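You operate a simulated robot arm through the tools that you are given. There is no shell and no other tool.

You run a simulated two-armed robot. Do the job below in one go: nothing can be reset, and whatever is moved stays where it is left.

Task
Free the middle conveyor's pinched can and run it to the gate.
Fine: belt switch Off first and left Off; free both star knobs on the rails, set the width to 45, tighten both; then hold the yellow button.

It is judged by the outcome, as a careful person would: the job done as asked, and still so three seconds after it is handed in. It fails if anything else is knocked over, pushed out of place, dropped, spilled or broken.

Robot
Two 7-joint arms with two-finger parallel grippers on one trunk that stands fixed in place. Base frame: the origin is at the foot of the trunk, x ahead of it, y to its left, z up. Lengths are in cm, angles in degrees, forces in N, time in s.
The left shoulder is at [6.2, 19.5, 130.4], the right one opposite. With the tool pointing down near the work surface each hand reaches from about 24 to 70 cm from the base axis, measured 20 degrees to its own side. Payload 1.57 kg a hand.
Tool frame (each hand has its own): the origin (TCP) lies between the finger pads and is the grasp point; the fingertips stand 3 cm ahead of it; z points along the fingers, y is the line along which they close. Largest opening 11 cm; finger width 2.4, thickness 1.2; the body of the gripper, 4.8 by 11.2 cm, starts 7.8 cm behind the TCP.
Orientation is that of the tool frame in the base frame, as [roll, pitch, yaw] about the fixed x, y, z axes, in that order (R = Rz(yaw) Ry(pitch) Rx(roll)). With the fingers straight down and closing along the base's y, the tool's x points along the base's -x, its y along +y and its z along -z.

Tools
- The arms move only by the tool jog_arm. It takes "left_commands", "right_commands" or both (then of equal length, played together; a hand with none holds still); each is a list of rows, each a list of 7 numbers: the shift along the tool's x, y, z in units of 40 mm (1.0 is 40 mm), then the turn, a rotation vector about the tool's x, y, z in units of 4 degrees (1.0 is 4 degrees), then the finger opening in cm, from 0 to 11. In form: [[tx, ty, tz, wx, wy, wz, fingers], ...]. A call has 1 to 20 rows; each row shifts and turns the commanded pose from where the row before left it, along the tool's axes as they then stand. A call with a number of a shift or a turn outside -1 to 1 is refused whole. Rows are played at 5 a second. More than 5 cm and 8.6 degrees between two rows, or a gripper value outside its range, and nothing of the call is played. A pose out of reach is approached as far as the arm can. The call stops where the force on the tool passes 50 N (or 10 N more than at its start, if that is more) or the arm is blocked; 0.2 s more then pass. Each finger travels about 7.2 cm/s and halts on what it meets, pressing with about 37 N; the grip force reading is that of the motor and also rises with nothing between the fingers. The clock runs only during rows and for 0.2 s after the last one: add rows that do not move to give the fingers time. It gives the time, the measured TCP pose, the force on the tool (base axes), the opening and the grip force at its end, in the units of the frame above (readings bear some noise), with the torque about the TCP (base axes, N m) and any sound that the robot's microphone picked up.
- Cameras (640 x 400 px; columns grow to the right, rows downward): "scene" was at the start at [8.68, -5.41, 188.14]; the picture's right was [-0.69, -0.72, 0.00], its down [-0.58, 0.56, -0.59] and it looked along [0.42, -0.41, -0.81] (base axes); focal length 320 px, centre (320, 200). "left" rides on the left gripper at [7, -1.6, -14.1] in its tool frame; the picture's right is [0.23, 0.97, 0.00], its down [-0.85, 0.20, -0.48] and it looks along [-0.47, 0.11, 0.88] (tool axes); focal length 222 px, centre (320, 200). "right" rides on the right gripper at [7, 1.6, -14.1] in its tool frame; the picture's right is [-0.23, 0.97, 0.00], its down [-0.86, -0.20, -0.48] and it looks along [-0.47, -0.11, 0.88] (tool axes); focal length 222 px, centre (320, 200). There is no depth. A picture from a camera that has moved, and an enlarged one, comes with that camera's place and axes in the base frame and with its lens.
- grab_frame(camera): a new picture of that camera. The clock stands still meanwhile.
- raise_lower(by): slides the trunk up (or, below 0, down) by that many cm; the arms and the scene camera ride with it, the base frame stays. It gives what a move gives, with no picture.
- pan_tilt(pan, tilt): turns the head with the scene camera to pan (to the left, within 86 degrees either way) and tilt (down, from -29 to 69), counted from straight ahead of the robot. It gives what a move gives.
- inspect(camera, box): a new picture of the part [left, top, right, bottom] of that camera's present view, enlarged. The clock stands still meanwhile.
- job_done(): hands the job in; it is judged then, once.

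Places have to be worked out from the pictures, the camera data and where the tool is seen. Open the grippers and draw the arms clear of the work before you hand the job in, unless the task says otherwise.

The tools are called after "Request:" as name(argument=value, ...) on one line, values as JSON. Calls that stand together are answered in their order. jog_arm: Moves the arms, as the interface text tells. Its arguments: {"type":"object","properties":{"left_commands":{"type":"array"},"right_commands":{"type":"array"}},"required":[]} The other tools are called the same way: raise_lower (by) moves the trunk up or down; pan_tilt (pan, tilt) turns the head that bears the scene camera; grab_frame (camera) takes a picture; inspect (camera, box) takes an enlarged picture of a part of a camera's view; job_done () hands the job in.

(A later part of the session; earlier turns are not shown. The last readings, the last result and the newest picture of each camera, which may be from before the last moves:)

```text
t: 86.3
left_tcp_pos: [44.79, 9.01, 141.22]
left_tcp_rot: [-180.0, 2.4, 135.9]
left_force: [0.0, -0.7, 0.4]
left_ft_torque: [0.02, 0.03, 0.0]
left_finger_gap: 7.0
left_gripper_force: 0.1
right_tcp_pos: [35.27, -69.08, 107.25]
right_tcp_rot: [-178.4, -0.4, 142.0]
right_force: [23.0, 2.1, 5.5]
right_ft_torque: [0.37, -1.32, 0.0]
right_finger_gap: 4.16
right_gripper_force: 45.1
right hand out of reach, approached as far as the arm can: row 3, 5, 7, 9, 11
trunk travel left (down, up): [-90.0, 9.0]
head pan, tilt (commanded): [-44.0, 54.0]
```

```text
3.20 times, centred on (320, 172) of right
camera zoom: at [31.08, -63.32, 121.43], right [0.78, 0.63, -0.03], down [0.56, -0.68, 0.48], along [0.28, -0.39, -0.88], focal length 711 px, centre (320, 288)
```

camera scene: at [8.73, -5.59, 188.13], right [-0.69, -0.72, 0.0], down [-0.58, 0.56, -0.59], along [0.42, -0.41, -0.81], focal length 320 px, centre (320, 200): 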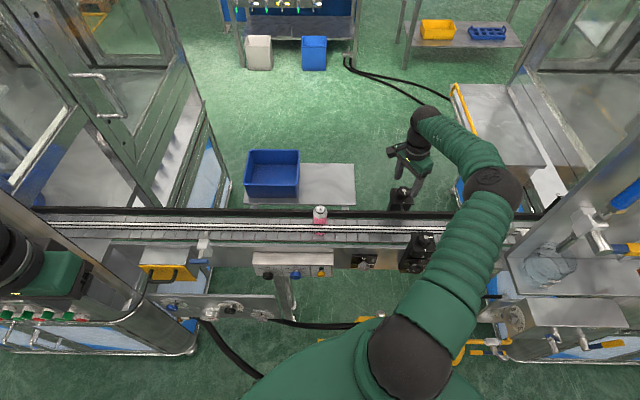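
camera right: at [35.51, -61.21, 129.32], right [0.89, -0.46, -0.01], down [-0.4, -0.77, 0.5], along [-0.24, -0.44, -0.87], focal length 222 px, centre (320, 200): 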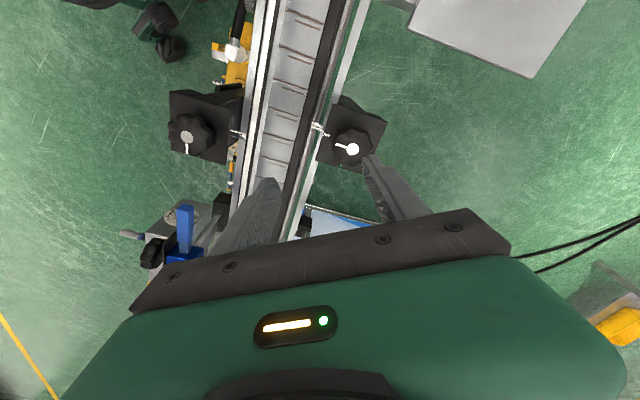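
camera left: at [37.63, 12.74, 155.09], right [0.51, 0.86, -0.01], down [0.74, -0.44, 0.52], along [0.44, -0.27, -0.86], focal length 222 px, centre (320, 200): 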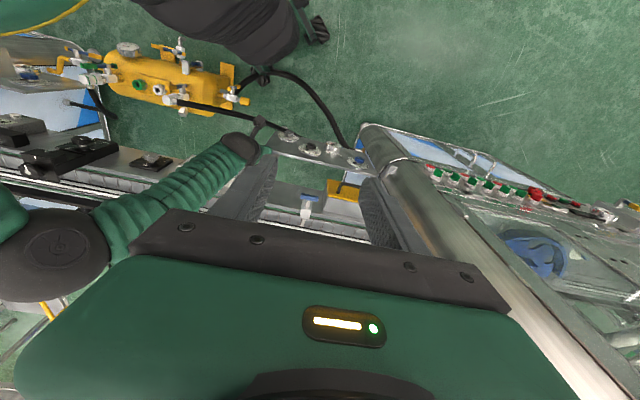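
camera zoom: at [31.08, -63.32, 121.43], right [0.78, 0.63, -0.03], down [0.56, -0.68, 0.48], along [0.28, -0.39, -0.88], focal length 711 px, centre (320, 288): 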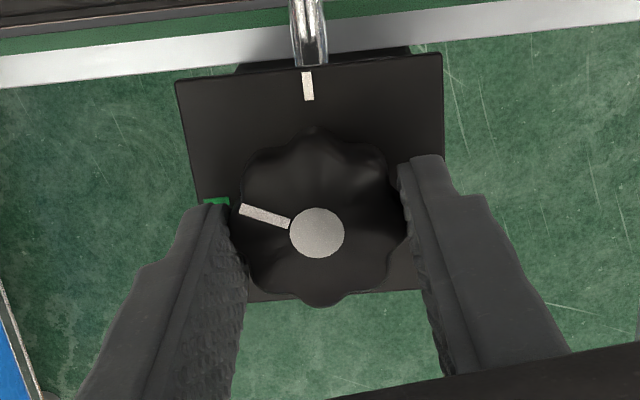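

Yaw limit again at 142°. I release, turn the hand back 40°, re-grip and finish the last ~24°.

Request:
jog_arm(right_commands=[[0, 0, 0, 0, 0, 0, 5.5], [0, 0, 0, 0, 0, 0, 6.4], [0, 0, 0, 0, 0, 0, 6.4], [0, 0, 0, 0, 0, 1, 6.4], [0, 0, 0, 0, 0, 1, 6.4], [0, 0, 0, 0, 0, 1, 6.4], [0, 0, 0, 0, 0, 1, 6.4], [0, 0, 0, 0, 0, 1, 6.4], [0, 0, 0, 0, 0, 1, 6.4], [0, 0, 0, 0, 0, 1, 6.4], [0, 0, 0, 0, 0, 1, 6.4], [0, 0, 0, 0, 0, 1, 6.4], [0, 0, 0, 0, 0, 1, 6.4]])

Request:
inspect(camera="right", box=[220, 110, 420, 235])

```text
t: 89.1
left_tcp_pos: [44.21, 8.91, 141.23]
left_tcp_rot: [179.8, 2.6, 136.1]
left_force: [0.0, 0.0, 0.5]
left_ft_torque: [0.01, -0.01, 0.01]
left_finger_gap: 7.0
left_gripper_force: 0.0
right_tcp_pos: [34.82, -69.08, 107.44]
right_tcp_rot: [-178.7, 0.7, 101.9]
right_force: [-0.7, -0.1, -0.3]
right_ft_torque: [0.03, 0.0, 0.0]
right_finger_gap: 6.37
right_gripper_force: 0.0
trunk travel left (down, up): [-90.0, 9.0]
head pan, tilt (commanded): [-44.0, 54.0]
```

```text
3.20 times, centred on (320, 172) of right
camera zoom: at [35.31, -61.86, 121.37], right [1.0, -0.02, -0.02], down [-0.01, -0.87, 0.49], along [-0.03, -0.49, -0.87], focal length 711 px, centre (320, 288)
```

zoom: 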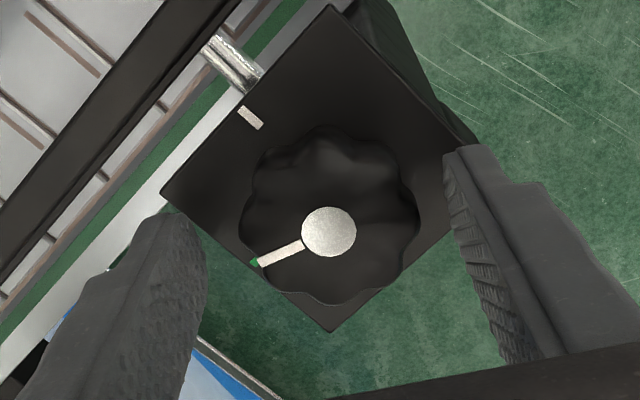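

The knob stays at ~65°, about 24.5° short of green. I re-grip and finish the turn.

Request:
jog_arm(right_commands=[[0, 0.035, 0, 0, 0, 0, 6], [0, 0, 0, 0, 0, 0, 4.5], [0, 0, 0, 0, 0, 0, 3], [0, 0, 0, 0, 0, 0, 3], [0, 0, 0, 0, 0, 0, 3], [0, 0, 0, 0, 0, -0.8, 3], [0, 0, 0, 0, 0, -0.8, 3], [0, 0, 0, 0, 0, -0.8, 3], [0, 0, 0, 0, 0, -0.8, 3], [0, 0, 0, 0, 0, -0.8, 3], [0, 0, 0, 0, 0, -0.8, 3], [0, 0, 0, 0, 0, -0.8, 3], [0, 0, 0, 0, 0, -0.65, 3]])

Request:
inspect(camera="right", box=[220, 110, 420, 235])

```text
t: 91.9
left_tcp_pos: [44.33, 8.91, 141.33]
left_tcp_rot: [179.8, 2.6, 136.0]
left_force: [0.0, 0.0, -1.3]
left_ft_torque: [0.04, 0.01, -0.02]
left_finger_gap: 7.0
left_gripper_force: 0.1
right_tcp_pos: [35.19, -69.05, 107.37]
right_tcp_rot: [-178.5, -0.1, 127.1]
right_force: [9.5, 1.5, -1.9]
right_ft_torque: [-0.37, -1.52, -0.02]
right_finger_gap: 4.13
right_gripper_force: 45.6
trunk travel left (down, up): [-90.0, 9.0]
head pan, tilt (commanded): [-44.0, 54.0]
```

```text
3.20 times, centred on (320, 172) of right
camera zoom: at [32.62, -62.42, 121.39], right [0.91, 0.41, -0.03], down [0.37, -0.8, 0.48], along [0.18, -0.45, -0.88], focal length 711 px, centre (320, 288)
```

zoom: 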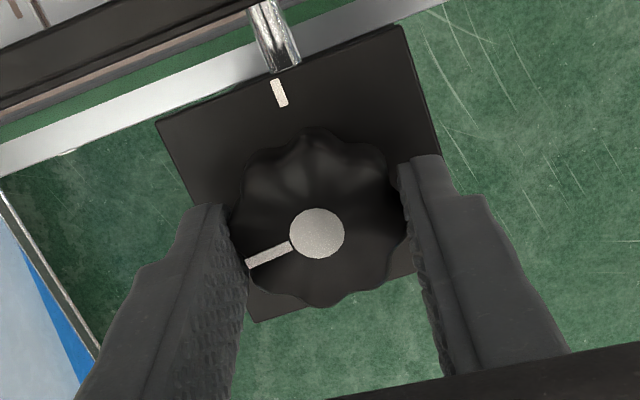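

I release and rise, then check the far knob against its green mark.

Request:
jog_arm(right_commands=[[0, 0, 0, 0, 0, 0, 5.5], [0, 0, 0, 0, 0, 0, 6.6], [0, 0, 0, 0, 0, 0, 6.6], [0, 0, -0.6, 0, 0, 0, 6.6], [0.3, 0, -0.6, 0, 0, 0, 6.6], [0.5, 0, -0.6, 0, 0, 0, 6.6]])

Request:
grab_frame(camera="right")

Request:
inspect(camera="right", box=[230, 80, 430, 220])

```text
t: 93.3
left_tcp_pos: [44.2, 8.88, 141.35]
left_tcp_rot: [179.8, 2.6, 136.1]
left_force: [0.4, 0.6, 0.3]
left_ft_torque: [0.02, -0.01, -0.03]
left_finger_gap: 7.0
left_gripper_force: 0.1
right_tcp_pos: [33.19, -66.29, 114.61]
right_tcp_rot: [-178.4, 0.0, 126.9]
right_force: [-0.5, -0.5, 0.2]
right_ft_torque: [0.01, 0.02, -0.01]
right_finger_gap: 6.62
right_gripper_force: 0.1
trunk travel left (down, up): [-90.0, 9.0]
head pan, tilt (commanded): [-44.0, 54.0]
```

```text
taken
camera right: at [30.58, -59.66, 128.74], right [0.91, 0.4, -0.03], down [0.36, -0.8, 0.48], along [0.18, -0.45, -0.87], focal length 222 px, centre (320, 200)
```

right: 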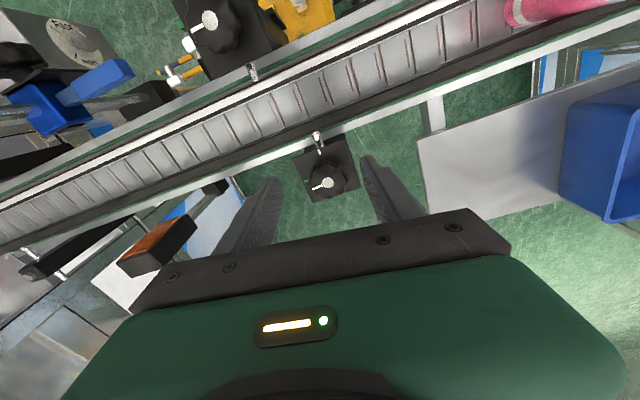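

```text
2.86 times, centred on (330, 150) of right
camera zoom: at [30.58, -59.66, 128.74], right [0.91, 0.4, -0.03], down [0.36, -0.8, 0.48], along [0.18, -0.45, -0.87], focal length 635 px, centre (291, 343)
```

zoom: 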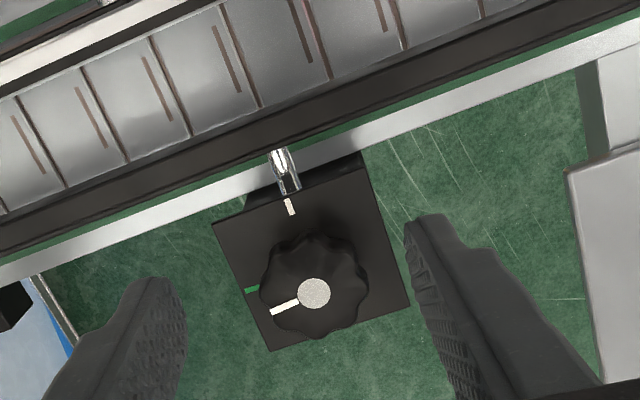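

The far knob points at its green mark too; both rails are free. Next is the width dial: I draw the hand back over the near bracket into the free corridor.

Request:
jog_arm(right_commands=[[0.85, -0.19, -0.1, 0, 0, -0.28, 7], [0.87, -0.19, 0, 0, 0, -0.28, 7], [0.87, -0.19, 0, 0, 0, -0.28, 7], [0.87, -0.19, 0, 0, 0, -0.28, 7], [0.87, -0.19, 0, 0, 0, -0.28, 7], [0.87, -0.19, 0, 0, 0, -0.28, 7], [0.87, -0.19, 0, 0, 0, -0.28, 7]])

Request:
grab_frame(camera="right")

Request:
grab_frame(camera="scene")

```text
t: 94.9
left_tcp_pos: [44.15, 9.05, 141.29]
left_tcp_rot: [179.8, 2.7, 136.2]
left_force: [-0.2, 0.5, 0.7]
left_ft_torque: [0.03, 0.01, 0.02]
left_finger_gap: 7.01
left_gripper_force: 0.0
right_tcp_pos: [13.53, -51.0, 115.17]
right_tcp_rot: [-178.5, -0.2, 134.7]
right_force: [-0.5, 0.6, 0.5]
right_ft_torque: [-0.04, 0.01, 0.0]
right_finger_gap: 7.0
right_gripper_force: 0.0
trunk travel left (down, up): [-90.0, 9.0]
head pan, tilt (commanded): [-44.0, 54.0]
```

```text
taken
camera right: at [9.99, -44.69, 129.17], right [0.85, 0.53, -0.03], down [0.47, -0.74, 0.48], along [0.23, -0.42, -0.88], focal length 222 px, centre (320, 200)
```

right: 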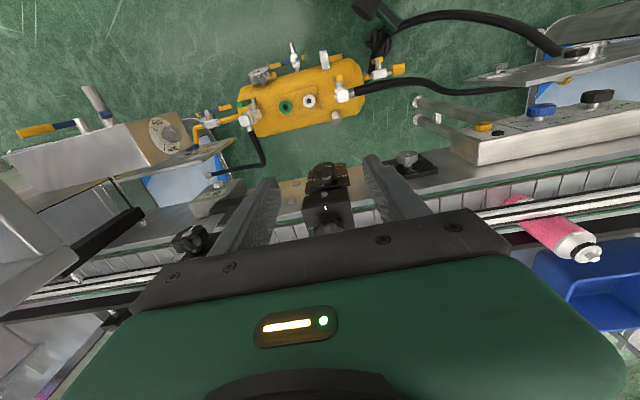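

```text
taken
camera scene: at [8.42, -5.16, 188.15], right [-0.69, -0.72, 0.0], down [-0.58, 0.56, -0.59], along [0.42, -0.41, -0.81], focal length 320 px, centre (320, 200)
```

scene: 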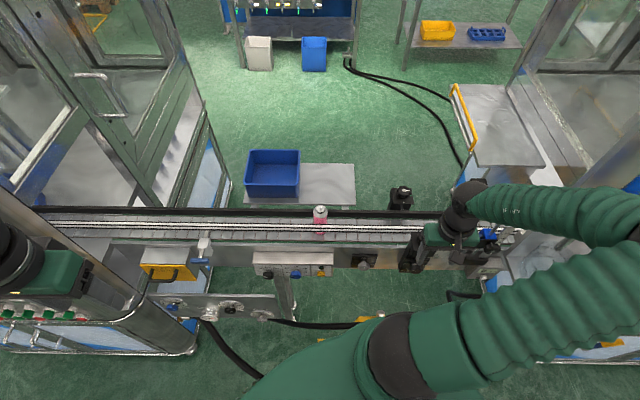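

The corridor is clear. I lower the hand in front of the bracket to z≈95.

Request:
jog_arm(right_commands=[[0.15, 0, 1, 0, 0, 0, 7], [0.15, 0, 1, 0, 0, 0, 7], [0.15, 0, 1, 0, 0, 0, 7], [0.15, 0, 1, 0, 0, 0, 7], [0.15, 0, 1, 0, 0, 0, 7]])

Request:
grab_frame(camera="right")

Request:
grab_frame(camera="scene")

```text
t: 96.1
left_tcp_pos: [44.34, 8.79, 141.29]
left_tcp_rot: [179.9, 2.5, 136.0]
left_force: [-0.5, 0.6, -0.3]
left_ft_torque: [0.0, 0.01, -0.03]
left_finger_gap: 7.01
left_gripper_force: 0.1
right_tcp_pos: [10.9, -49.4, 95.24]
right_tcp_rot: [-178.5, -0.3, 134.9]
right_force: [0.8, -0.4, 0.2]
right_ft_torque: [0.0, 0.03, -0.01]
right_finger_gap: 6.99
right_gripper_force: 0.2
trunk travel left (down, up): [-90.0, 9.0]
head pan, tilt (commanded): [-44.0, 54.0]
```

```text
taken
camera right: at [7.48, -43.27, 109.28], right [0.85, 0.53, -0.03], down [0.47, -0.74, 0.48], along [0.23, -0.42, -0.88], focal length 222 px, centre (320, 200)
```

right: 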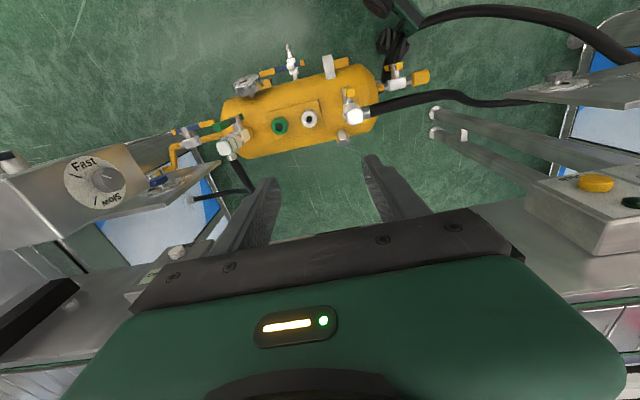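

```text
taken
camera scene: at [8.68, -5.47, 188.14], right [-0.69, -0.72, 0.0], down [-0.58, 0.56, -0.59], along [0.42, -0.41, -0.81], focal length 320 px, centre (320, 200)
```

scene: 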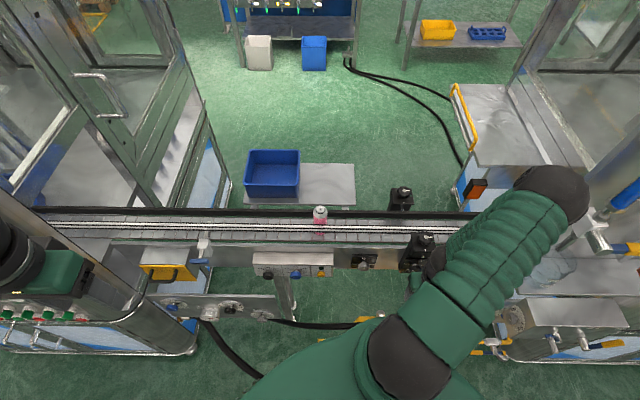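

The forearm hangs vertical with room to bend the wrist. I pitch the hand up 60° so that it points forward, 30° below horizontal.

Request:
jog_arm(right_commands=[[0, 0, 0, 0, -1, 0, 7], [0, 0, 0, 0, -1, 0, 7], [0, 0, 0, 0, -1, 0, 7], [0, 0, 0, 0, -1, 0, 7], [0, 0, 0, 0, -1, 0, 7], [0, 0, 0, 0, -1, 0, 7], [0, 0, 0, 0, -1, 0, 7], [0, 0, 0, 0, -1, 0, 7], [0, 0, 0, 0, -1, 0, 7], [0, 0, 0, 0, -1, 0, 7]])

Request:
grab_frame(camera="right")

Request:
grab_frame(camera="scene")

```text
t: 98.3
left_tcp_pos: [44.16, 8.9, 141.43]
left_tcp_rot: [179.9, 2.6, 135.9]
left_force: [-0.2, -0.3, -0.6]
left_ft_torque: [0.02, 0.01, -0.01]
left_finger_gap: 6.98
left_gripper_force: 0.1
right_tcp_pos: [10.76, -49.47, 95.24]
right_tcp_rot: [-178.1, 39.9, 136.0]
right_force: [-0.3, 0.6, -0.3]
right_ft_torque: [-0.04, 0.0, -0.01]
right_finger_gap: 6.99
right_gripper_force: 0.0
trunk travel left (down, up): [-90.0, 9.0]
head pan, tilt (commanded): [-44.0, 54.0]
```

```text
taken
camera right: at [1.99, -38.12, 101.5], right [0.82, 0.56, 0.12], down [0.12, -0.37, 0.92], along [0.56, -0.74, -0.37], focal length 222 px, centre (320, 200)
```

right: 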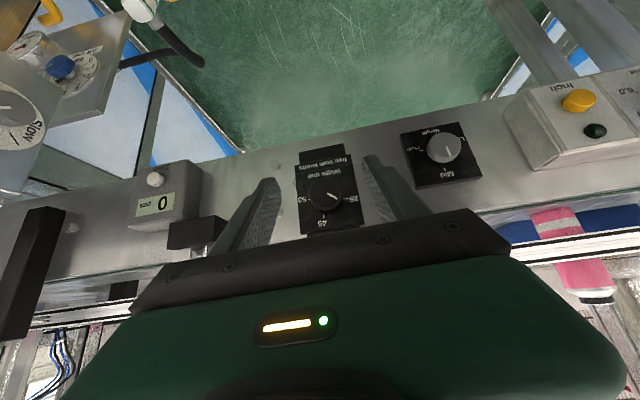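

```text
taken
camera scene: at [8.44, -5.41, 188.15], right [-0.69, -0.72, 0.0], down [-0.58, 0.56, -0.59], along [0.42, -0.41, -0.81], focal length 320 px, centre (320, 200)
```

scene: 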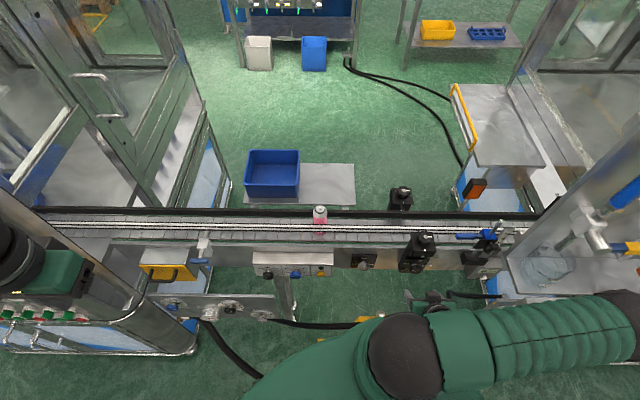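

Now I have a straight-on (upside-down) view of the width dial. I zoom to read it and measure.

Request:
inspect(camera="right", box=[280, 140, 375, 240])

```text
4.00 times, centred on (328, 190) of right
camera zoom: at [1.99, -38.12, 101.5], right [0.82, 0.56, 0.12], down [0.12, -0.37, 0.92], along [0.56, -0.74, -0.37], focal length 888 px, centre (290, 240)
```

zoom: 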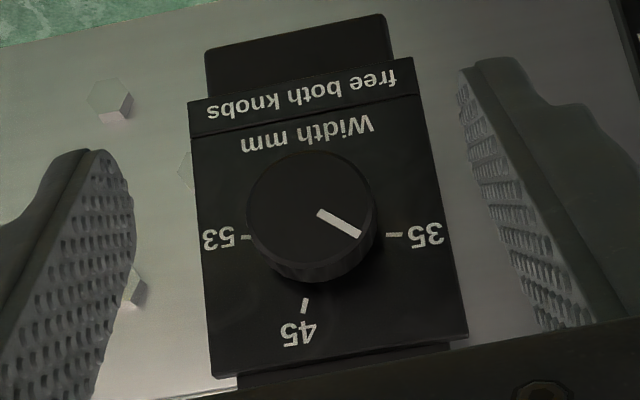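

The dial scale works out at 10° per mm: 35 at −80°, 45 at +20°, 53 at +100°; the pointer now reads about 38 (−49°), so it needs ~69° clockwise (from the front). Its axis is at a≈28.1, z≈90.9, front b≈52.4. I pitch the hand 20° more and pre-roll it 35° counter-clockwise.

Request:
jog_arm(right_commands=[[0, 0, 0, 0, -1, 0, 7], [0, 0, 0, 0, -1, 0, 7], [0, 0, 0, 0, -1, 0, 7], [0, 0, 0, 0, -1, 0, 7], [0, 0, 0, 0, -1, 0, 7], [0, 0, 0, 0.485, 0, -0.85, 7], [0, 0, 0, 0.485, 0, -0.85, 7], [0, 0, 0, 0.485, 0, -0.85, 7], [0, 0, 0, 0.485, 0, -0.85, 7], [0, 0, 0, 0.485, 0, -0.85, 7], [0, 0, 0, 0.485, 0, -0.85, 7], [0, 0, 0, 0.485, 0, -0.85, 7], [0, 0, 0, 0.485, 0, -0.85, 7], [0, 0, 0, 0.485, 0, -0.85, 7]])

Request:
grab_frame(camera="right")

Request:
grab_frame(camera="scene")

```text
t: 101.3
left_tcp_pos: [44.26, 8.86, 141.28]
left_tcp_rot: [179.8, 2.6, 136.0]
left_force: [0.1, 0.1, 0.5]
left_ft_torque: [0.04, 0.04, -0.03]
left_finger_gap: 6.98
left_gripper_force: 0.2
right_tcp_pos: [10.84, -49.5, 95.16]
right_tcp_rot: [-124.1, 43.7, -179.2]
right_force: [-0.3, -0.8, 0.2]
right_ft_torque: [0.01, 0.0, 0.0]
right_finger_gap: 7.01
right_gripper_force: 0.0
trunk travel left (down, up): [-90.0, 9.0]
head pan, tilt (commanded): [-44.0, 54.0]
```

```text
taken
camera right: at [1.16, -37.15, 95.1], right [0.71, 0.56, -0.43], down [0.31, 0.29, 0.9], along [0.63, -0.78, 0.03], focal length 222 px, centre (320, 200)
```

right: 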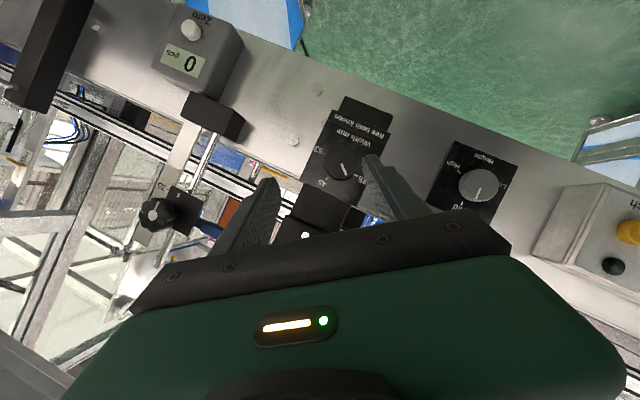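

```text
taken
camera scene: at [8.54, -5.4, 188.14], right [-0.69, -0.72, 0.0], down [-0.58, 0.56, -0.59], along [0.42, -0.41, -0.81], focal length 320 px, centre (320, 200)
```

scene: 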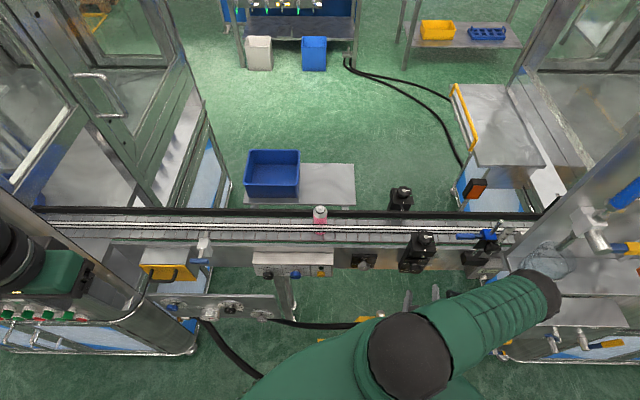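

Pose reached. I move to the pre-grasp point 5 cm short of the dial and check alignment.

Request:
jog_arm(right_commands=[[-0.24, 0.239, 0.4425, 0, 0, 0, 6.5], [-0.24, 0.239, 0.4425, 0, 0, 0, 6.5]])

Request:
inspect(camera="right", box=[220, 100, 420, 235])

```text
t: 101.9
left_tcp_pos: [44.34, 8.71, 141.23]
left_tcp_rot: [179.9, 2.4, 135.9]
left_force: [0.1, -0.5, 1.0]
left_ft_torque: [0.01, 0.01, -0.01]
left_finger_gap: 7.0
left_gripper_force: 0.1
right_tcp_pos: [14.9, -51.4, 93.88]
right_tcp_rot: [-124.2, 43.8, -179.3]
right_force: [0.7, -0.4, 0.2]
right_ft_torque: [-0.02, 0.02, -0.03]
right_finger_gap: 6.49
right_gripper_force: 0.1
trunk travel left (down, up): [-90.0, 9.0]
head pan, tilt (commanded): [-44.0, 54.0]
```

```text
2.96 times, centred on (320, 168) of right
camera zoom: at [5.19, -38.9, 93.82], right [0.71, 0.56, -0.43], down [0.31, 0.29, 0.9], along [0.62, -0.78, 0.03], focal length 658 px, centre (320, 296)
```

zoom: 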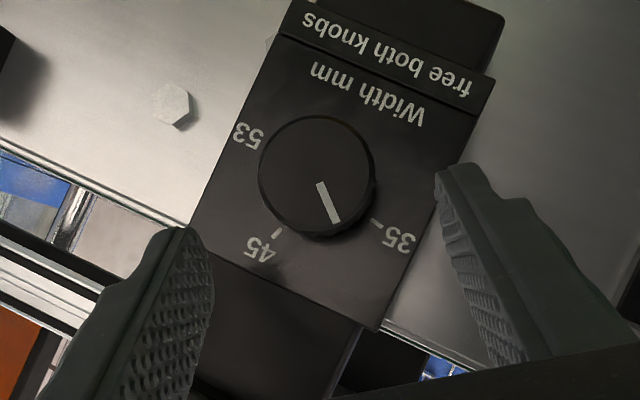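

Aligned as expected. I advance 4.2 cm towards the dial.

Request:
jog_arm(right_commands=[[0.02, 0, 0.3, 0, 0, 0, 6.5], [0.02, 0, 0.3, 0, 0, 0, 6.5], [0.01, 0, 0.3, 0, 0, 0, 6.5], [0, 0, 0.15, 0, 0, 0, 6.5]])

Request:
inspect(camera="right", box=[220, 110, 420, 235])

```text
t: 102.9
left_tcp_pos: [44.17, 8.77, 141.29]
left_tcp_rot: [179.8, 2.7, 135.9]
left_force: [0.9, 0.3, -0.3]
left_ft_torque: [-0.03, 0.02, 0.0]
left_finger_gap: 6.98
left_gripper_force: 0.0
right_tcp_pos: [16.36, -54.78, 92.03]
right_tcp_rot: [-124.0, 43.8, -179.3]
right_force: [0.1, -0.1, -0.2]
right_ft_torque: [-0.02, -0.01, -0.03]
right_finger_gap: 6.5
right_gripper_force: 0.1
trunk travel left (down, up): [-90.0, 9.0]
head pan, tilt (commanded): [-44.0, 54.0]
```

```text
3.20 times, centred on (320, 172) of right
camera zoom: at [6.64, -42.38, 92.03], right [0.72, 0.56, -0.42], down [0.31, 0.29, 0.91], along [0.63, -0.78, 0.03], focal length 711 px, centre (320, 288)
```

zoom: 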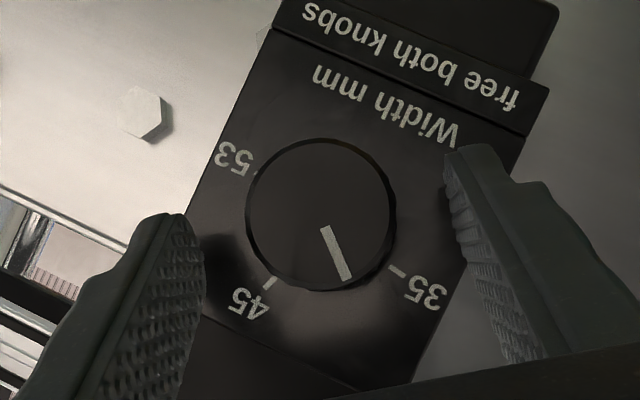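

The dial is centred. I advance 0.6 cm more and grip it.

Request:
jog_arm(right_commands=[[0.05, 0.01, 0.08, 0, 0, 0, 6.5], [0.0, 0, 0.07, 0, 0, 0, 6.5], [0, 0, 0, 0, 0, 0, 5], [0, 0, 0, 0, 0, 0, 3], [0, 0, 0, 0, 0, 0, 2.5], [0, 0, 0, 0, 0, 0, 2.5]])

Request:
inspect(camera="right", box=[220, 110, 420, 235])

```text
t: 104.3
left_tcp_pos: [44.26, 8.81, 141.36]
left_tcp_rot: [179.8, 2.6, 136.1]
left_force: [0.2, 0.1, 0.6]
left_ft_torque: [0.0, 0.02, 0.02]
left_finger_gap: 7.0
left_gripper_force: 0.1
right_tcp_pos: [16.44, -55.25, 91.68]
right_tcp_rot: [-124.0, 43.8, -179.3]
right_force: [-0.8, -1.2, 1.7]
right_ft_torque: [-0.27, -0.2, -0.3]
right_finger_gap: 3.74
right_gripper_force: 44.0
trunk travel left (down, up): [-90.0, 9.0]
head pan, tilt (commanded): [-44.0, 54.0]
```

```text
3.20 times, centred on (320, 172) of right
camera zoom: at [6.71, -42.81, 91.59], right [0.72, 0.56, -0.42], down [0.31, 0.29, 0.9], along [0.62, -0.78, 0.03], focal length 711 px, centre (320, 288)
```

zoom: 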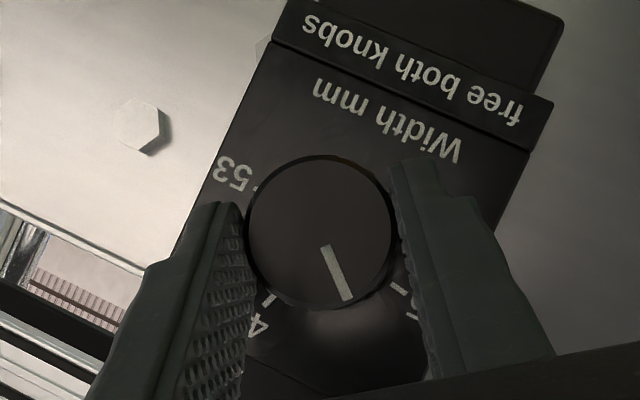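

Clean grip with almost no side force. I turn it clockwise (from the front) in small steps, 32° first.

Request:
jog_arm(right_commands=[[0, -0.0155, 0, -0.403, 0, 0.691, 2.5], [0, -0.0155, 0, -0.403, 0, 0.691, 2.5], [0, -0.0155, 0, -0.403, 0, 0.691, 2.5], [0, -0.0155, 0, -0.403, 0, 0.691, 2.5], [0, -0.0155, 0, -0.403, 0, 0.691, 2.5], [0, -0.0155, 0, -0.403, 0, 0.691, 2.5], [0, -0.0155, 0, -0.403, 0, 0.691, 2.5], [0, -0.0155, 0, -0.403, 0, 0.691, 2.5], [0, -0.0155, 0, -0.403, 0, 0.691, 2.5], [0, -0.0155, 0, -0.403, 0, 0.691, 2.5]])

Request:
inspect(camera="right", box=[220, 110, 420, 235])

Request:
grab_frame(camera="scene")

```text
t: 106.5
left_tcp_pos: [44.15, 8.82, 141.26]
left_tcp_rot: [179.9, 2.7, 136.0]
left_force: [0.1, -0.5, -0.4]
left_ft_torque: [0.0, -0.01, 0.04]
left_finger_gap: 7.01
left_gripper_force: 0.1
right_tcp_pos: [16.06, -55.4, 91.78]
right_tcp_rot: [-170.9, 59.4, 143.0]
right_force: [0.0, 3.2, -3.8]
right_ft_torque: [-0.1, -0.08, -0.05]
right_finger_gap: 3.76
right_gripper_force: 43.8
trunk travel left (down, up): [-90.0, 9.0]
head pan, tilt (commanded): [-44.0, 54.0]
```

```text
3.20 times, centred on (320, 172) of right
camera zoom: at [6.19, -43.35, 92.87], right [0.78, 0.62, 0.12], down [-0.07, -0.1, 0.99], along [0.63, -0.78, -0.03], focal length 711 px, centre (320, 288)
```

zoom: 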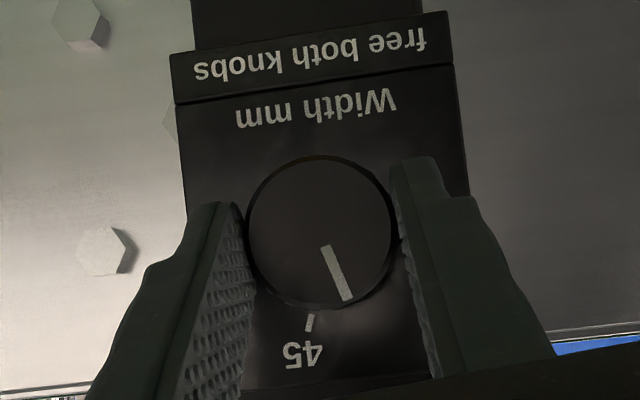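

```text
taken
camera scene: at [8.52, -5.4, 188.14], right [-0.69, -0.72, 0.0], down [-0.58, 0.56, -0.59], along [0.42, -0.41, -0.81], focal length 320 px, centre (320, 200)
```

scene: 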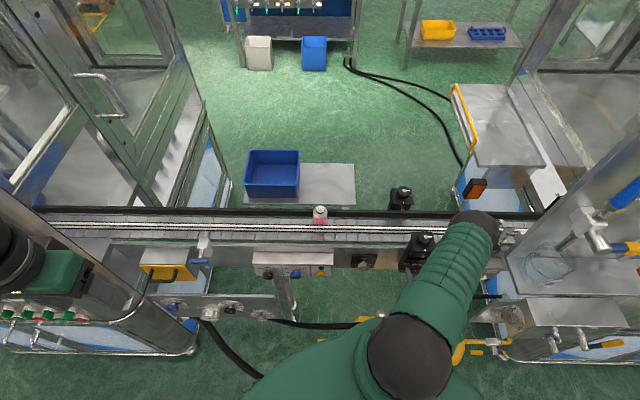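

The pointer moved from ~38 to ~41.4 with very little force. I turn another 35° to bring it to 45.

Request:
jog_arm(right_commands=[[0, -0.0155, 0, -0.403, 0, 0.691, 2.5], [0, -0.0155, 0, -0.403, 0, 0.691, 2.5], [0, -0.0155, 0, -0.403, 0, 0.691, 2.5], [0, -0.0155, 0, -0.403, 0, 0.691, 2.5], [0, -0.0155, 0, -0.403, 0, 0.691, 2.5], [0, -0.0155, 0, -0.403, 0, 0.691, 2.5], [0, -0.0155, 0, -0.403, 0, 0.691, 2.5], [0, -0.0155, 0, -0.403, 0, 0.691, 2.5], [0, -0.0155, 0, -0.403, 0, 0.691, 2.5], [0, -0.0155, 0, -0.403, 0, 0.691, 2.5], [0, -0.0155, 0, -0.403, 0, 0.691, 2.5]])

Request:
inspect(camera="right", box=[220, 110, 420, 235])

```text
t: 108.9
left_tcp_pos: [44.3, 9.08, 141.24]
left_tcp_rot: [179.9, 2.6, 136.0]
left_force: [-0.1, 0.2, 0.5]
left_ft_torque: [0.01, 0.0, -0.03]
left_finger_gap: 7.03
left_gripper_force: 0.0
right_tcp_pos: [15.67, -56.01, 91.69]
right_tcp_rot: [130.5, 48.1, 94.1]
right_force: [3.5, 11.6, -6.0]
right_ft_torque: [-0.45, -0.51, -0.18]
right_finger_gap: 3.75
right_gripper_force: 43.6
trunk travel left (down, up): [-90.0, 9.0]
head pan, tilt (commanded): [-44.0, 54.0]
```

```text
3.20 times, centred on (320, 172) of right
camera zoom: at [5.18, -44.35, 93.52], right [0.6, 0.44, 0.66], down [-0.46, -0.49, 0.74], along [0.65, -0.75, -0.09], focal length 711 px, centre (320, 288)
```

zoom: 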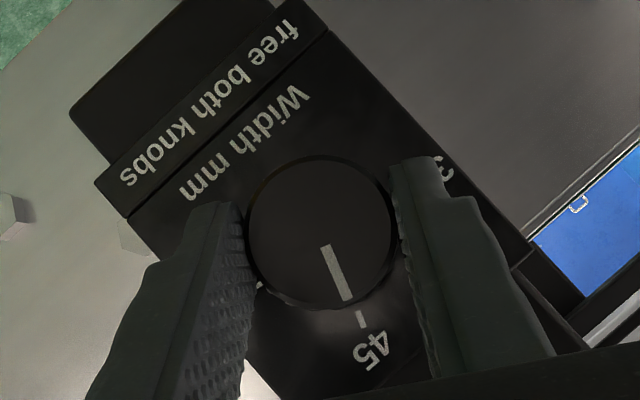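

The pointer lines up with the 45 tick. I release and back straight off to verify the setting.

Request:
jog_arm(right_commands=[[0, 0, 0, 0, 0, 0, 5], [0, 0, 0, 0, 0, 0, 6.5], [0, 0, 0, 0, 0, 0, 6.5], [0.2, 0, -0.35, 0, 0, 0, 6.5], [0.2, 0, -0.35, 0, 0, 0, 6.5], [0.2, 0, -0.35, 0, 0, 0, 6.5]])

Request:
grab_frame(camera="right")

Request:
inspect(camera="right", box=[260, 100, 400, 220])

```text
t: 110.3
left_tcp_pos: [44.25, 8.83, 141.27]
left_tcp_rot: [179.8, 2.7, 136.0]
left_force: [-0.9, -0.1, -0.1]
left_ft_torque: [-0.02, -0.02, -0.02]
left_finger_gap: 6.98
left_gripper_force: 0.3
right_tcp_pos: [12.06, -52.74, 91.68]
right_tcp_rot: [130.7, 48.1, 94.1]
right_force: [-0.2, 0.0, 0.1]
right_ft_torque: [-0.03, -0.01, 0.01]
right_finger_gap: 6.49
right_gripper_force: 0.0
trunk travel left (down, up): [-90.0, 9.0]
head pan, tilt (commanded): [-44.0, 54.0]
```

```text
taken
camera right: at [1.58, -41.2, 93.49], right [0.6, 0.44, 0.66], down [-0.46, -0.49, 0.74], along [0.65, -0.75, -0.09], focal length 222 px, centre (320, 200)
```

right: 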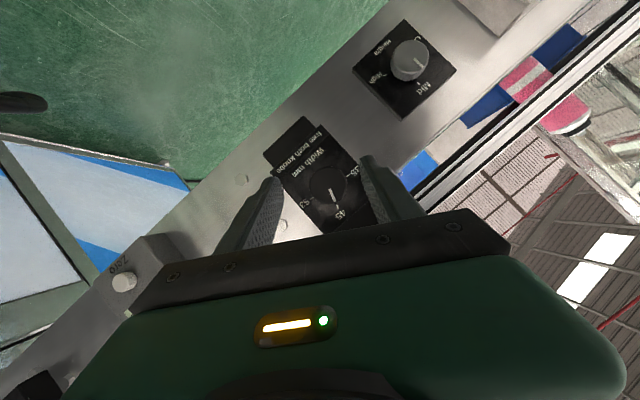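

```text
3.33 times, centred on (330, 160) of right
camera zoom: at [1.58, -41.2, 93.49], right [0.6, 0.44, 0.66], down [-0.46, -0.49, 0.74], along [0.65, -0.75, -0.09], focal length 740 px, centre (287, 333)
```

zoom: 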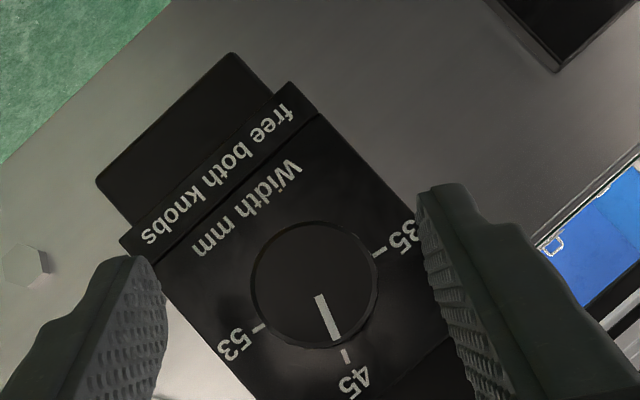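

I zoom in tightly to verify the pointer against the 45 tick.

Request:
inspect(camera="right", box=[300, 155, 365, 220])

```text
6.15 times, centred on (332, 188) of right
camera zoom: at [1.58, -41.2, 93.49], right [0.6, 0.44, 0.66], down [-0.46, -0.49, 0.74], along [0.65, -0.75, -0.09], focal length 1367 px, centre (243, 277)
```

zoom: 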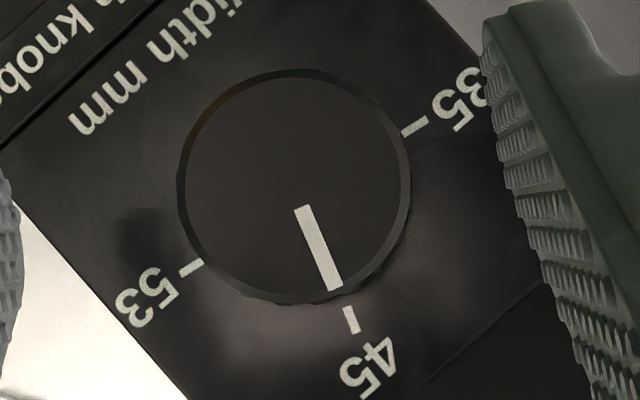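

The pointer (21.1°) and the 45 tick (21.3°) coincide: width is 45. Now I roll the hand level again, pitch it down, and go up to tighten the star knobs.

Request:
jog_arm(right_commands=[[0.13, 0, -0.22, 0.485, 0, -0.85, 7], [0.13, 0, -0.22, 0.485, 0, -0.85, 7], [0.13, 0, -0.22, 0.485, 0, -0.85, 7], [0, 0, 0, 0.485, 0, -0.85, 7], [0, 0, 0, 0.485, 0, -0.85, 7], [0, 0, 0, 0.485, 0, -0.85, 7], [0, 0, 0, 0.485, 0, -0.85, 7], [0, 0, 0, 0.485, 0, -0.85, 7], [0, 0, 0, 0, 1, 0, 7], [0, 0, 0, 0, 1, 0, 7], [0, 0, 0, 0, 1, 0, 7], [0, 0, 0, 0, 1, 0, 7], [0, 0, 0, 0, 1, 0, 7], [0, 0, 0, 0, 1, 0, 7], [0, 0, 0, 0, 1, 0, 7], [0, 0, 0, 0, 1, 0, 7], [0, 0, 0, 0, 1, 0, 7], [0, 0, 0, 0, 1, 0, 7]])

Request:
grab_frame(camera="right")

Request:
grab_frame(camera="scene")

```text
t: 114.1
left_tcp_pos: [44.37, 8.92, 141.29]
left_tcp_rot: [180.0, 2.6, 136.0]
left_force: [-0.5, 0.4, 0.4]
left_ft_torque: [0.01, 0.02, 0.01]
left_finger_gap: 6.99
left_gripper_force: 0.0
right_tcp_pos: [10.01, -50.35, 91.78]
right_tcp_rot: [-178.9, 19.6, 135.6]
right_force: [-0.3, -0.1, -0.1]
right_ft_torque: [-0.02, 0.0, 0.0]
right_finger_gap: 6.99
right_gripper_force: 0.0
trunk travel left (down, up): [-90.0, 9.0]
head pan, tilt (commanded): [-44.0, 54.0]
```

```text
taken
camera right: at [3.24, -41.31, 102.72], right [0.84, 0.54, 0.06], down [0.33, -0.59, 0.74], along [0.44, -0.6, -0.67], focal length 222 px, centre (320, 200)
```

right: 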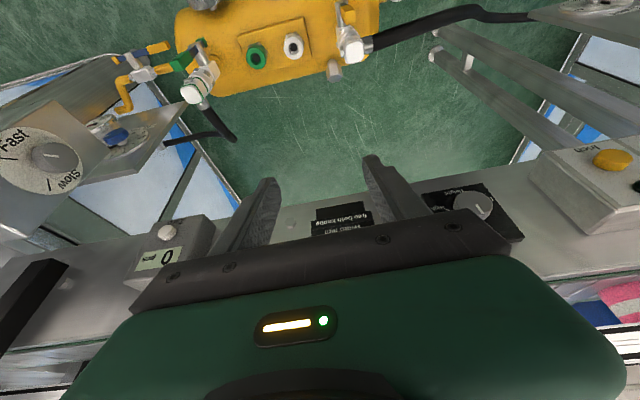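

```text
taken
camera scene: at [8.63, -5.43, 188.14], right [-0.69, -0.72, 0.0], down [-0.58, 0.56, -0.59], along [0.42, -0.41, -0.81], focal length 320 px, centre (320, 200)
```

scene: 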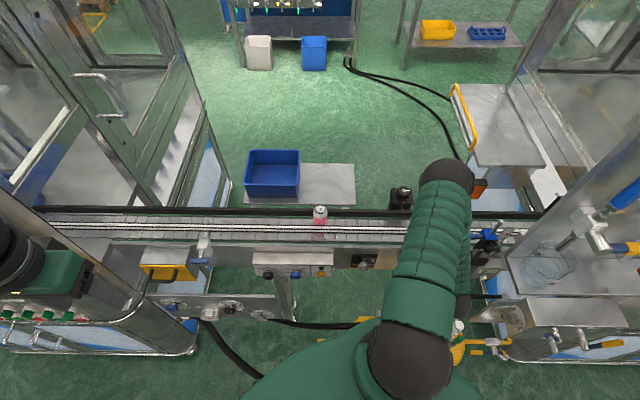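

I finish pitching down and rise to z≈116, then cross over to the near star knob with the hand yawed for a clockwise turn.

Request:
jog_arm(right_commands=[[0, 0, 0, 0, 1, 0, 7], [0, 0, 0, 0, 1, 0, 7], [0, 0, 0, 0, 1, 0, 7], [0, 0, 0, 0, 1, 0, 7], [0, 0, 0, 0, 0.9, 0, 7], [0, 0, -1, 0, 0, 0, 7], [0, 0, -1, 0, 0, 0, 7], [0, 0, -1, 0, 0, 0, 7], [0, 0, -1, 0, 0, 0, 7], [0, 0, -1, 0, 0, 0, 7], [0, 0, -1, 0, 0, 0, 7]])

Request:
grab_frame(camera="scene")

```text
t: 116.5
left_tcp_pos: [44.2, 9.07, 141.35]
left_tcp_rot: [180.0, 2.7, 136.2]
left_force: [0.3, 0.2, 0.1]
left_ft_torque: [-0.03, 0.01, -0.02]
left_finger_gap: 7.03
left_gripper_force: 0.0
right_tcp_pos: [10.25, -49.84, 115.81]
right_tcp_rot: [-179.0, 0.2, 135.4]
right_force: [-0.7, -0.5, 0.0]
right_ft_torque: [-0.02, -0.01, 0.02]
right_finger_gap: 7.0
right_gripper_force: 0.0
trunk travel left (down, up): [-90.0, 9.0]
head pan, tilt (commanded): [-44.0, 54.0]
```

```text
taken
camera scene: at [8.49, -5.09, 188.15], right [-0.69, -0.72, 0.0], down [-0.58, 0.56, -0.59], along [0.42, -0.41, -0.81], focal length 320 px, centre (320, 200)
```

scene: 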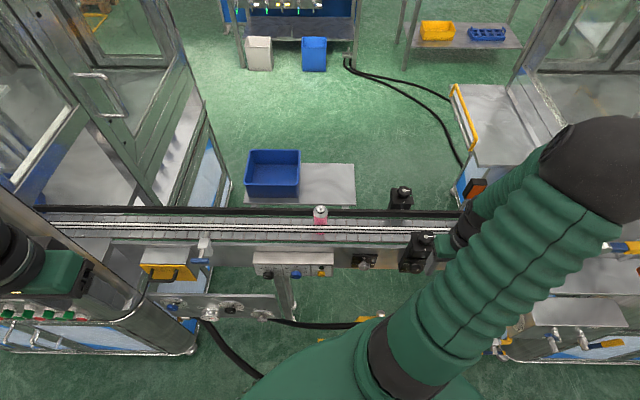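

I cross over to above the near star knob and yaw the hand about 16°.

Request:
jog_arm(right_commands=[[-0.89, -0.015, 0, 0, 0, 0, 7], [-0.89, -0.015, 0, 0, 0, 0, 7], [-0.89, -0.015, 0, 0, 0, 0, 7], [-0.89, -0.015, 0, 0, 0, 0, 7], [0, 0, 0, 0, 0, -1, 7], [0, 0, 0, 0, 0, -1, 7], [0, 0, 0, 0, 0, -1, 7], [0, 0, 0, 0, 0, -1, 7]])

Request:
grab_frame(camera="right")

Request:
inspect(camera="right", box=[220, 90, 420, 225])

```text
t: 118.3
left_tcp_pos: [44.36, 8.84, 141.25]
left_tcp_rot: [179.9, 2.6, 135.9]
left_force: [-0.7, 0.9, 0.5]
left_ft_torque: [0.01, 0.01, 0.01]
left_finger_gap: 6.99
left_gripper_force: 0.0
right_tcp_pos: [20.14, -60.36, 115.83]
right_tcp_rot: [-179.0, -0.1, 151.5]
right_force: [0.1, -0.2, 0.4]
right_ft_torque: [-0.01, -0.02, -0.01]
right_finger_gap: 7.0
right_gripper_force: 0.1
trunk travel left (down, up): [-90.0, 9.0]
head pan, tilt (commanded): [-44.0, 54.0]
```

```text
taken
camera right: at [15.05, -55.46, 129.92], right [0.66, 0.75, -0.02], down [0.66, -0.58, 0.48], along [0.35, -0.33, -0.88], focal length 222 px, centre (320, 200)
```

right: 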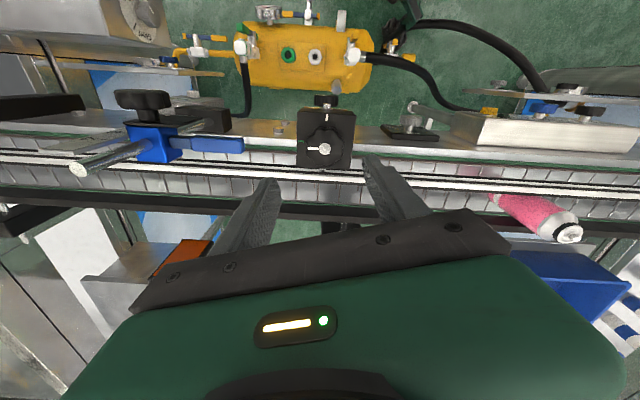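

```text
2.96 times, centred on (320, 158) of right
camera zoom: at [15.05, -55.46, 129.92], right [0.66, 0.75, -0.02], down [0.66, -0.58, 0.48], along [0.35, -0.33, -0.88], focal length 658 px, centre (320, 326)
```

zoom: 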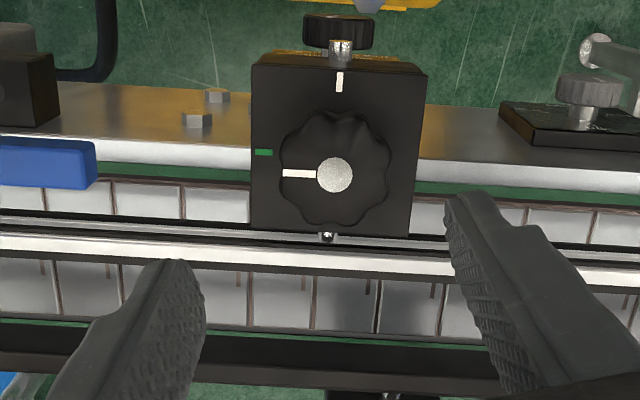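

The knob is about 6 mm off to the side; I correct while descending to just above grip height.

Request:
jog_arm(right_commands=[[0, 0.07, 0.5, 0, 0, 0, 7], [0, 0.07, 0.5, 0, 0, 0, 7], [0, 0, 0.5, 0, 0, 0, 7], [0, 0, 0.3, 0, 0, 0, 7]])

Request:
inspect(camera="right", box=[220, 110, 420, 235])

```text
t: 119.3
left_tcp_pos: [44.26, 8.82, 141.34]
left_tcp_rot: [179.8, 2.7, 136.0]
left_force: [0.2, 0.0, -0.5]
left_ft_torque: [-0.01, 0.02, -0.03]
left_finger_gap: 7.03
left_gripper_force: 0.0
right_tcp_pos: [20.43, -60.02, 108.56]
right_tcp_rot: [-179.2, -0.1, 151.4]
right_force: [1.3, 0.1, -0.3]
right_ft_torque: [0.0, 0.03, 0.02]
right_finger_gap: 7.02
right_gripper_force: 0.0
trunk travel left (down, up): [-90.0, 9.0]
head pan, tilt (commanded): [-44.0, 54.0]
```

```text
3.20 times, centred on (320, 172) of right
camera zoom: at [15.24, -55.17, 122.64], right [0.67, 0.75, -0.02], down [0.66, -0.58, 0.48], along [0.35, -0.33, -0.88], focal length 711 px, centre (320, 288)
```

zoom: 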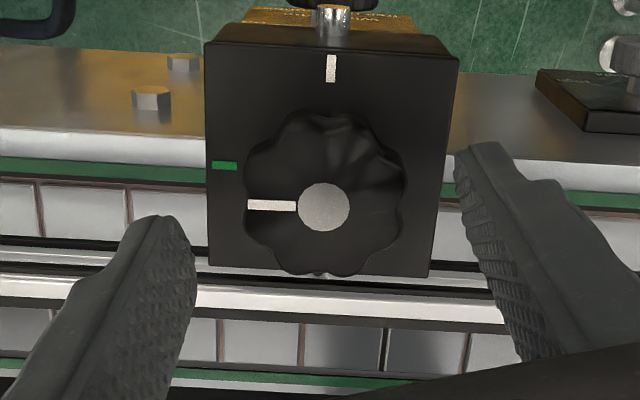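

I shift 2 mm, descend 1.2 cm, and grip the near star knob.

Request:
jog_arm(right_commands=[[0.05, 0.02, 0.15, 0, 0, 0, 7], [0, 0, 0.15, 0, 0, 0, 7], [0, 0, 0, 0, 0, 0, 5], [0, 0, 0, 0, 0, 0, 3], [0, 0, 0, 0, 0, 0, 3], [0, 0, 0, 0, 0, 0, 3]])

Request:
jog_arm(right_commands=[[0, 0, 0, 0, 0, 0.8, 3], [0, 0, 0, 0, 0, 0.8, 3], [0, 0, 0, 0, 0, 0.8, 3], [0, 0, 0, 0, 0, 0.8, 3], [0, 0, 0, 0, 0, 0.8, 3], [0, 0, 0, 0, 0, 0.8, 3], [0, 0, 0, 0, 0, 0.8, 3], [0, 0, 0, 0, 0, 0.8, 3], [0, 0, 0, 0, 0, 0.8, 3], [0, 0, 0, 0, 0, 0.8, 3], [0, 0, 0, 0, 0, 0.8, 3], [0, 0, 0, 0, 0, 0.8, 3], [0, 0, 0, 0, 0, 0.8, 3], [0, 0, 0, 0, 0, 0.8, 3], [0, 0, 0, 0, 0, 0.8, 3], [0, 0, 0, 0, 0, 0.8, 3], [0, 0, 0, 0, 0, 0.8, 3], [0, 0, 0, 0, 0, 0.8, 3], [0, 0, 0, 0, 0, 0.8, 3], [0, 0, 0, 0, 0, 0.8, 3]])

Request:
inspect(camera="right", box=[220, 110, 420, 235])

```text
t: 120.7
left_tcp_pos: [44.19, 8.9, 141.24]
left_tcp_rot: [179.8, 2.6, 136.1]
left_force: [-0.2, 0.5, -0.4]
left_ft_torque: [0.01, 0.01, 0.02]
left_finger_gap: 6.99
left_gripper_force: 0.0
right_tcp_pos: [20.36, -59.77, 107.32]
right_tcp_rot: [-179.1, -0.2, 151.4]
right_force: [2.1, 3.1, -5.7]
right_ft_torque: [0.3, -0.67, -0.02]
right_finger_gap: 4.16
right_gripper_force: 45.1
trunk travel left (down, up): [-90.0, 9.0]
head pan, tilt (commanded): [-44.0, 54.0]
```

```text
t: 124.9
left_tcp_pos: [44.12, 8.76, 141.36]
left_tcp_rot: [179.8, 2.5, 135.9]
left_force: [0.1, 0.1, -0.2]
left_ft_torque: [-0.01, 0.02, 0.0]
left_finger_gap: 7.0
left_gripper_force: 0.0
right_tcp_pos: [20.06, -59.97, 107.23]
right_tcp_rot: [-179.5, 0.7, 87.2]
right_force: [-5.1, -1.8, -6.2]
right_ft_torque: [0.99, -0.43, 0.0]
right_finger_gap: 4.16
right_gripper_force: 45.0
trunk travel left (down, up): [-90.0, 9.0]
head pan, tilt (commanded): [-44.0, 54.0]
```

```text
3.20 times, centred on (320, 172) of right
camera zoom: at [22.28, -52.94, 121.4], right [0.96, -0.27, -0.01], down [-0.24, -0.84, 0.49], along [-0.14, -0.47, -0.87], focal length 711 px, centre (320, 288)
```

zoom: 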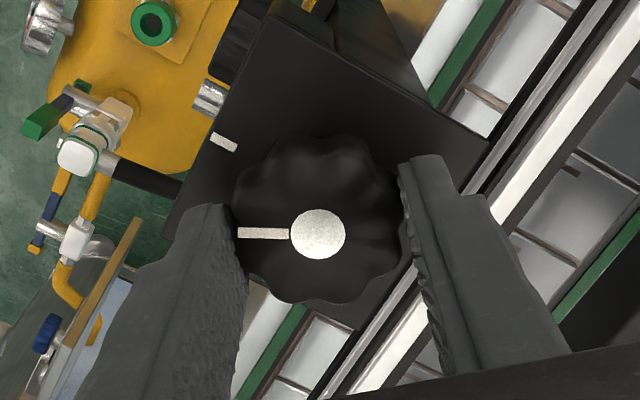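

64° done smoothly; 26° more to the white mark.

Request:
jog_arm(right_commands=[[0, 0, 0, 0, 0, 0.8, 3], [0, 0, 0, 0, 0, 0.8, 3], [0, 0, 0, 0, 0, 0.8, 3], [0, 0, 0, 0, 0, 0.8, 3], [0, 0, 0, 0, 0, 0.8, 3], [0, 0, 0, 0, 0, 0.8, 3], [0, 0, 0, 0, 0, 0.8, 3], [0, 0, 0, 0, 0, 0.8, 3]])

Request:
inspect(camera="right", box=[220, 110, 420, 235])

```text
t: 126.7
left_tcp_pos: [44.05, 8.79, 141.38]
left_tcp_rot: [179.7, 2.6, 136.0]
left_force: [-0.4, -0.3, -0.5]
left_ft_torque: [0.03, 0.0, 0.01]
left_finger_gap: 6.99
left_gripper_force: 0.1
right_tcp_pos: [20.17, -59.88, 107.35]
right_tcp_rot: [-179.9, 0.8, 61.7]
right_force: [-7.8, -2.9, -1.1]
right_ft_torque: [0.0, 0.62, 0.03]
right_finger_gap: 4.14
right_gripper_force: 44.9
trunk travel left (down, up): [-90.0, 9.0]
head pan, tilt (commanded): [-44.0, 54.0]
```

```text
3.20 times, centred on (320, 172) of right
camera zoom: at [24.98, -54.42, 121.39], right [0.75, -0.66, 0.0], down [-0.58, -0.65, 0.49], along [-0.32, -0.37, -0.87], focal length 711 px, centre (320, 288)
```

zoom: 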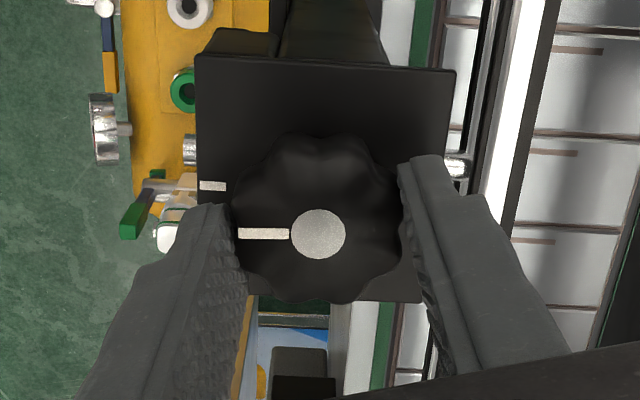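

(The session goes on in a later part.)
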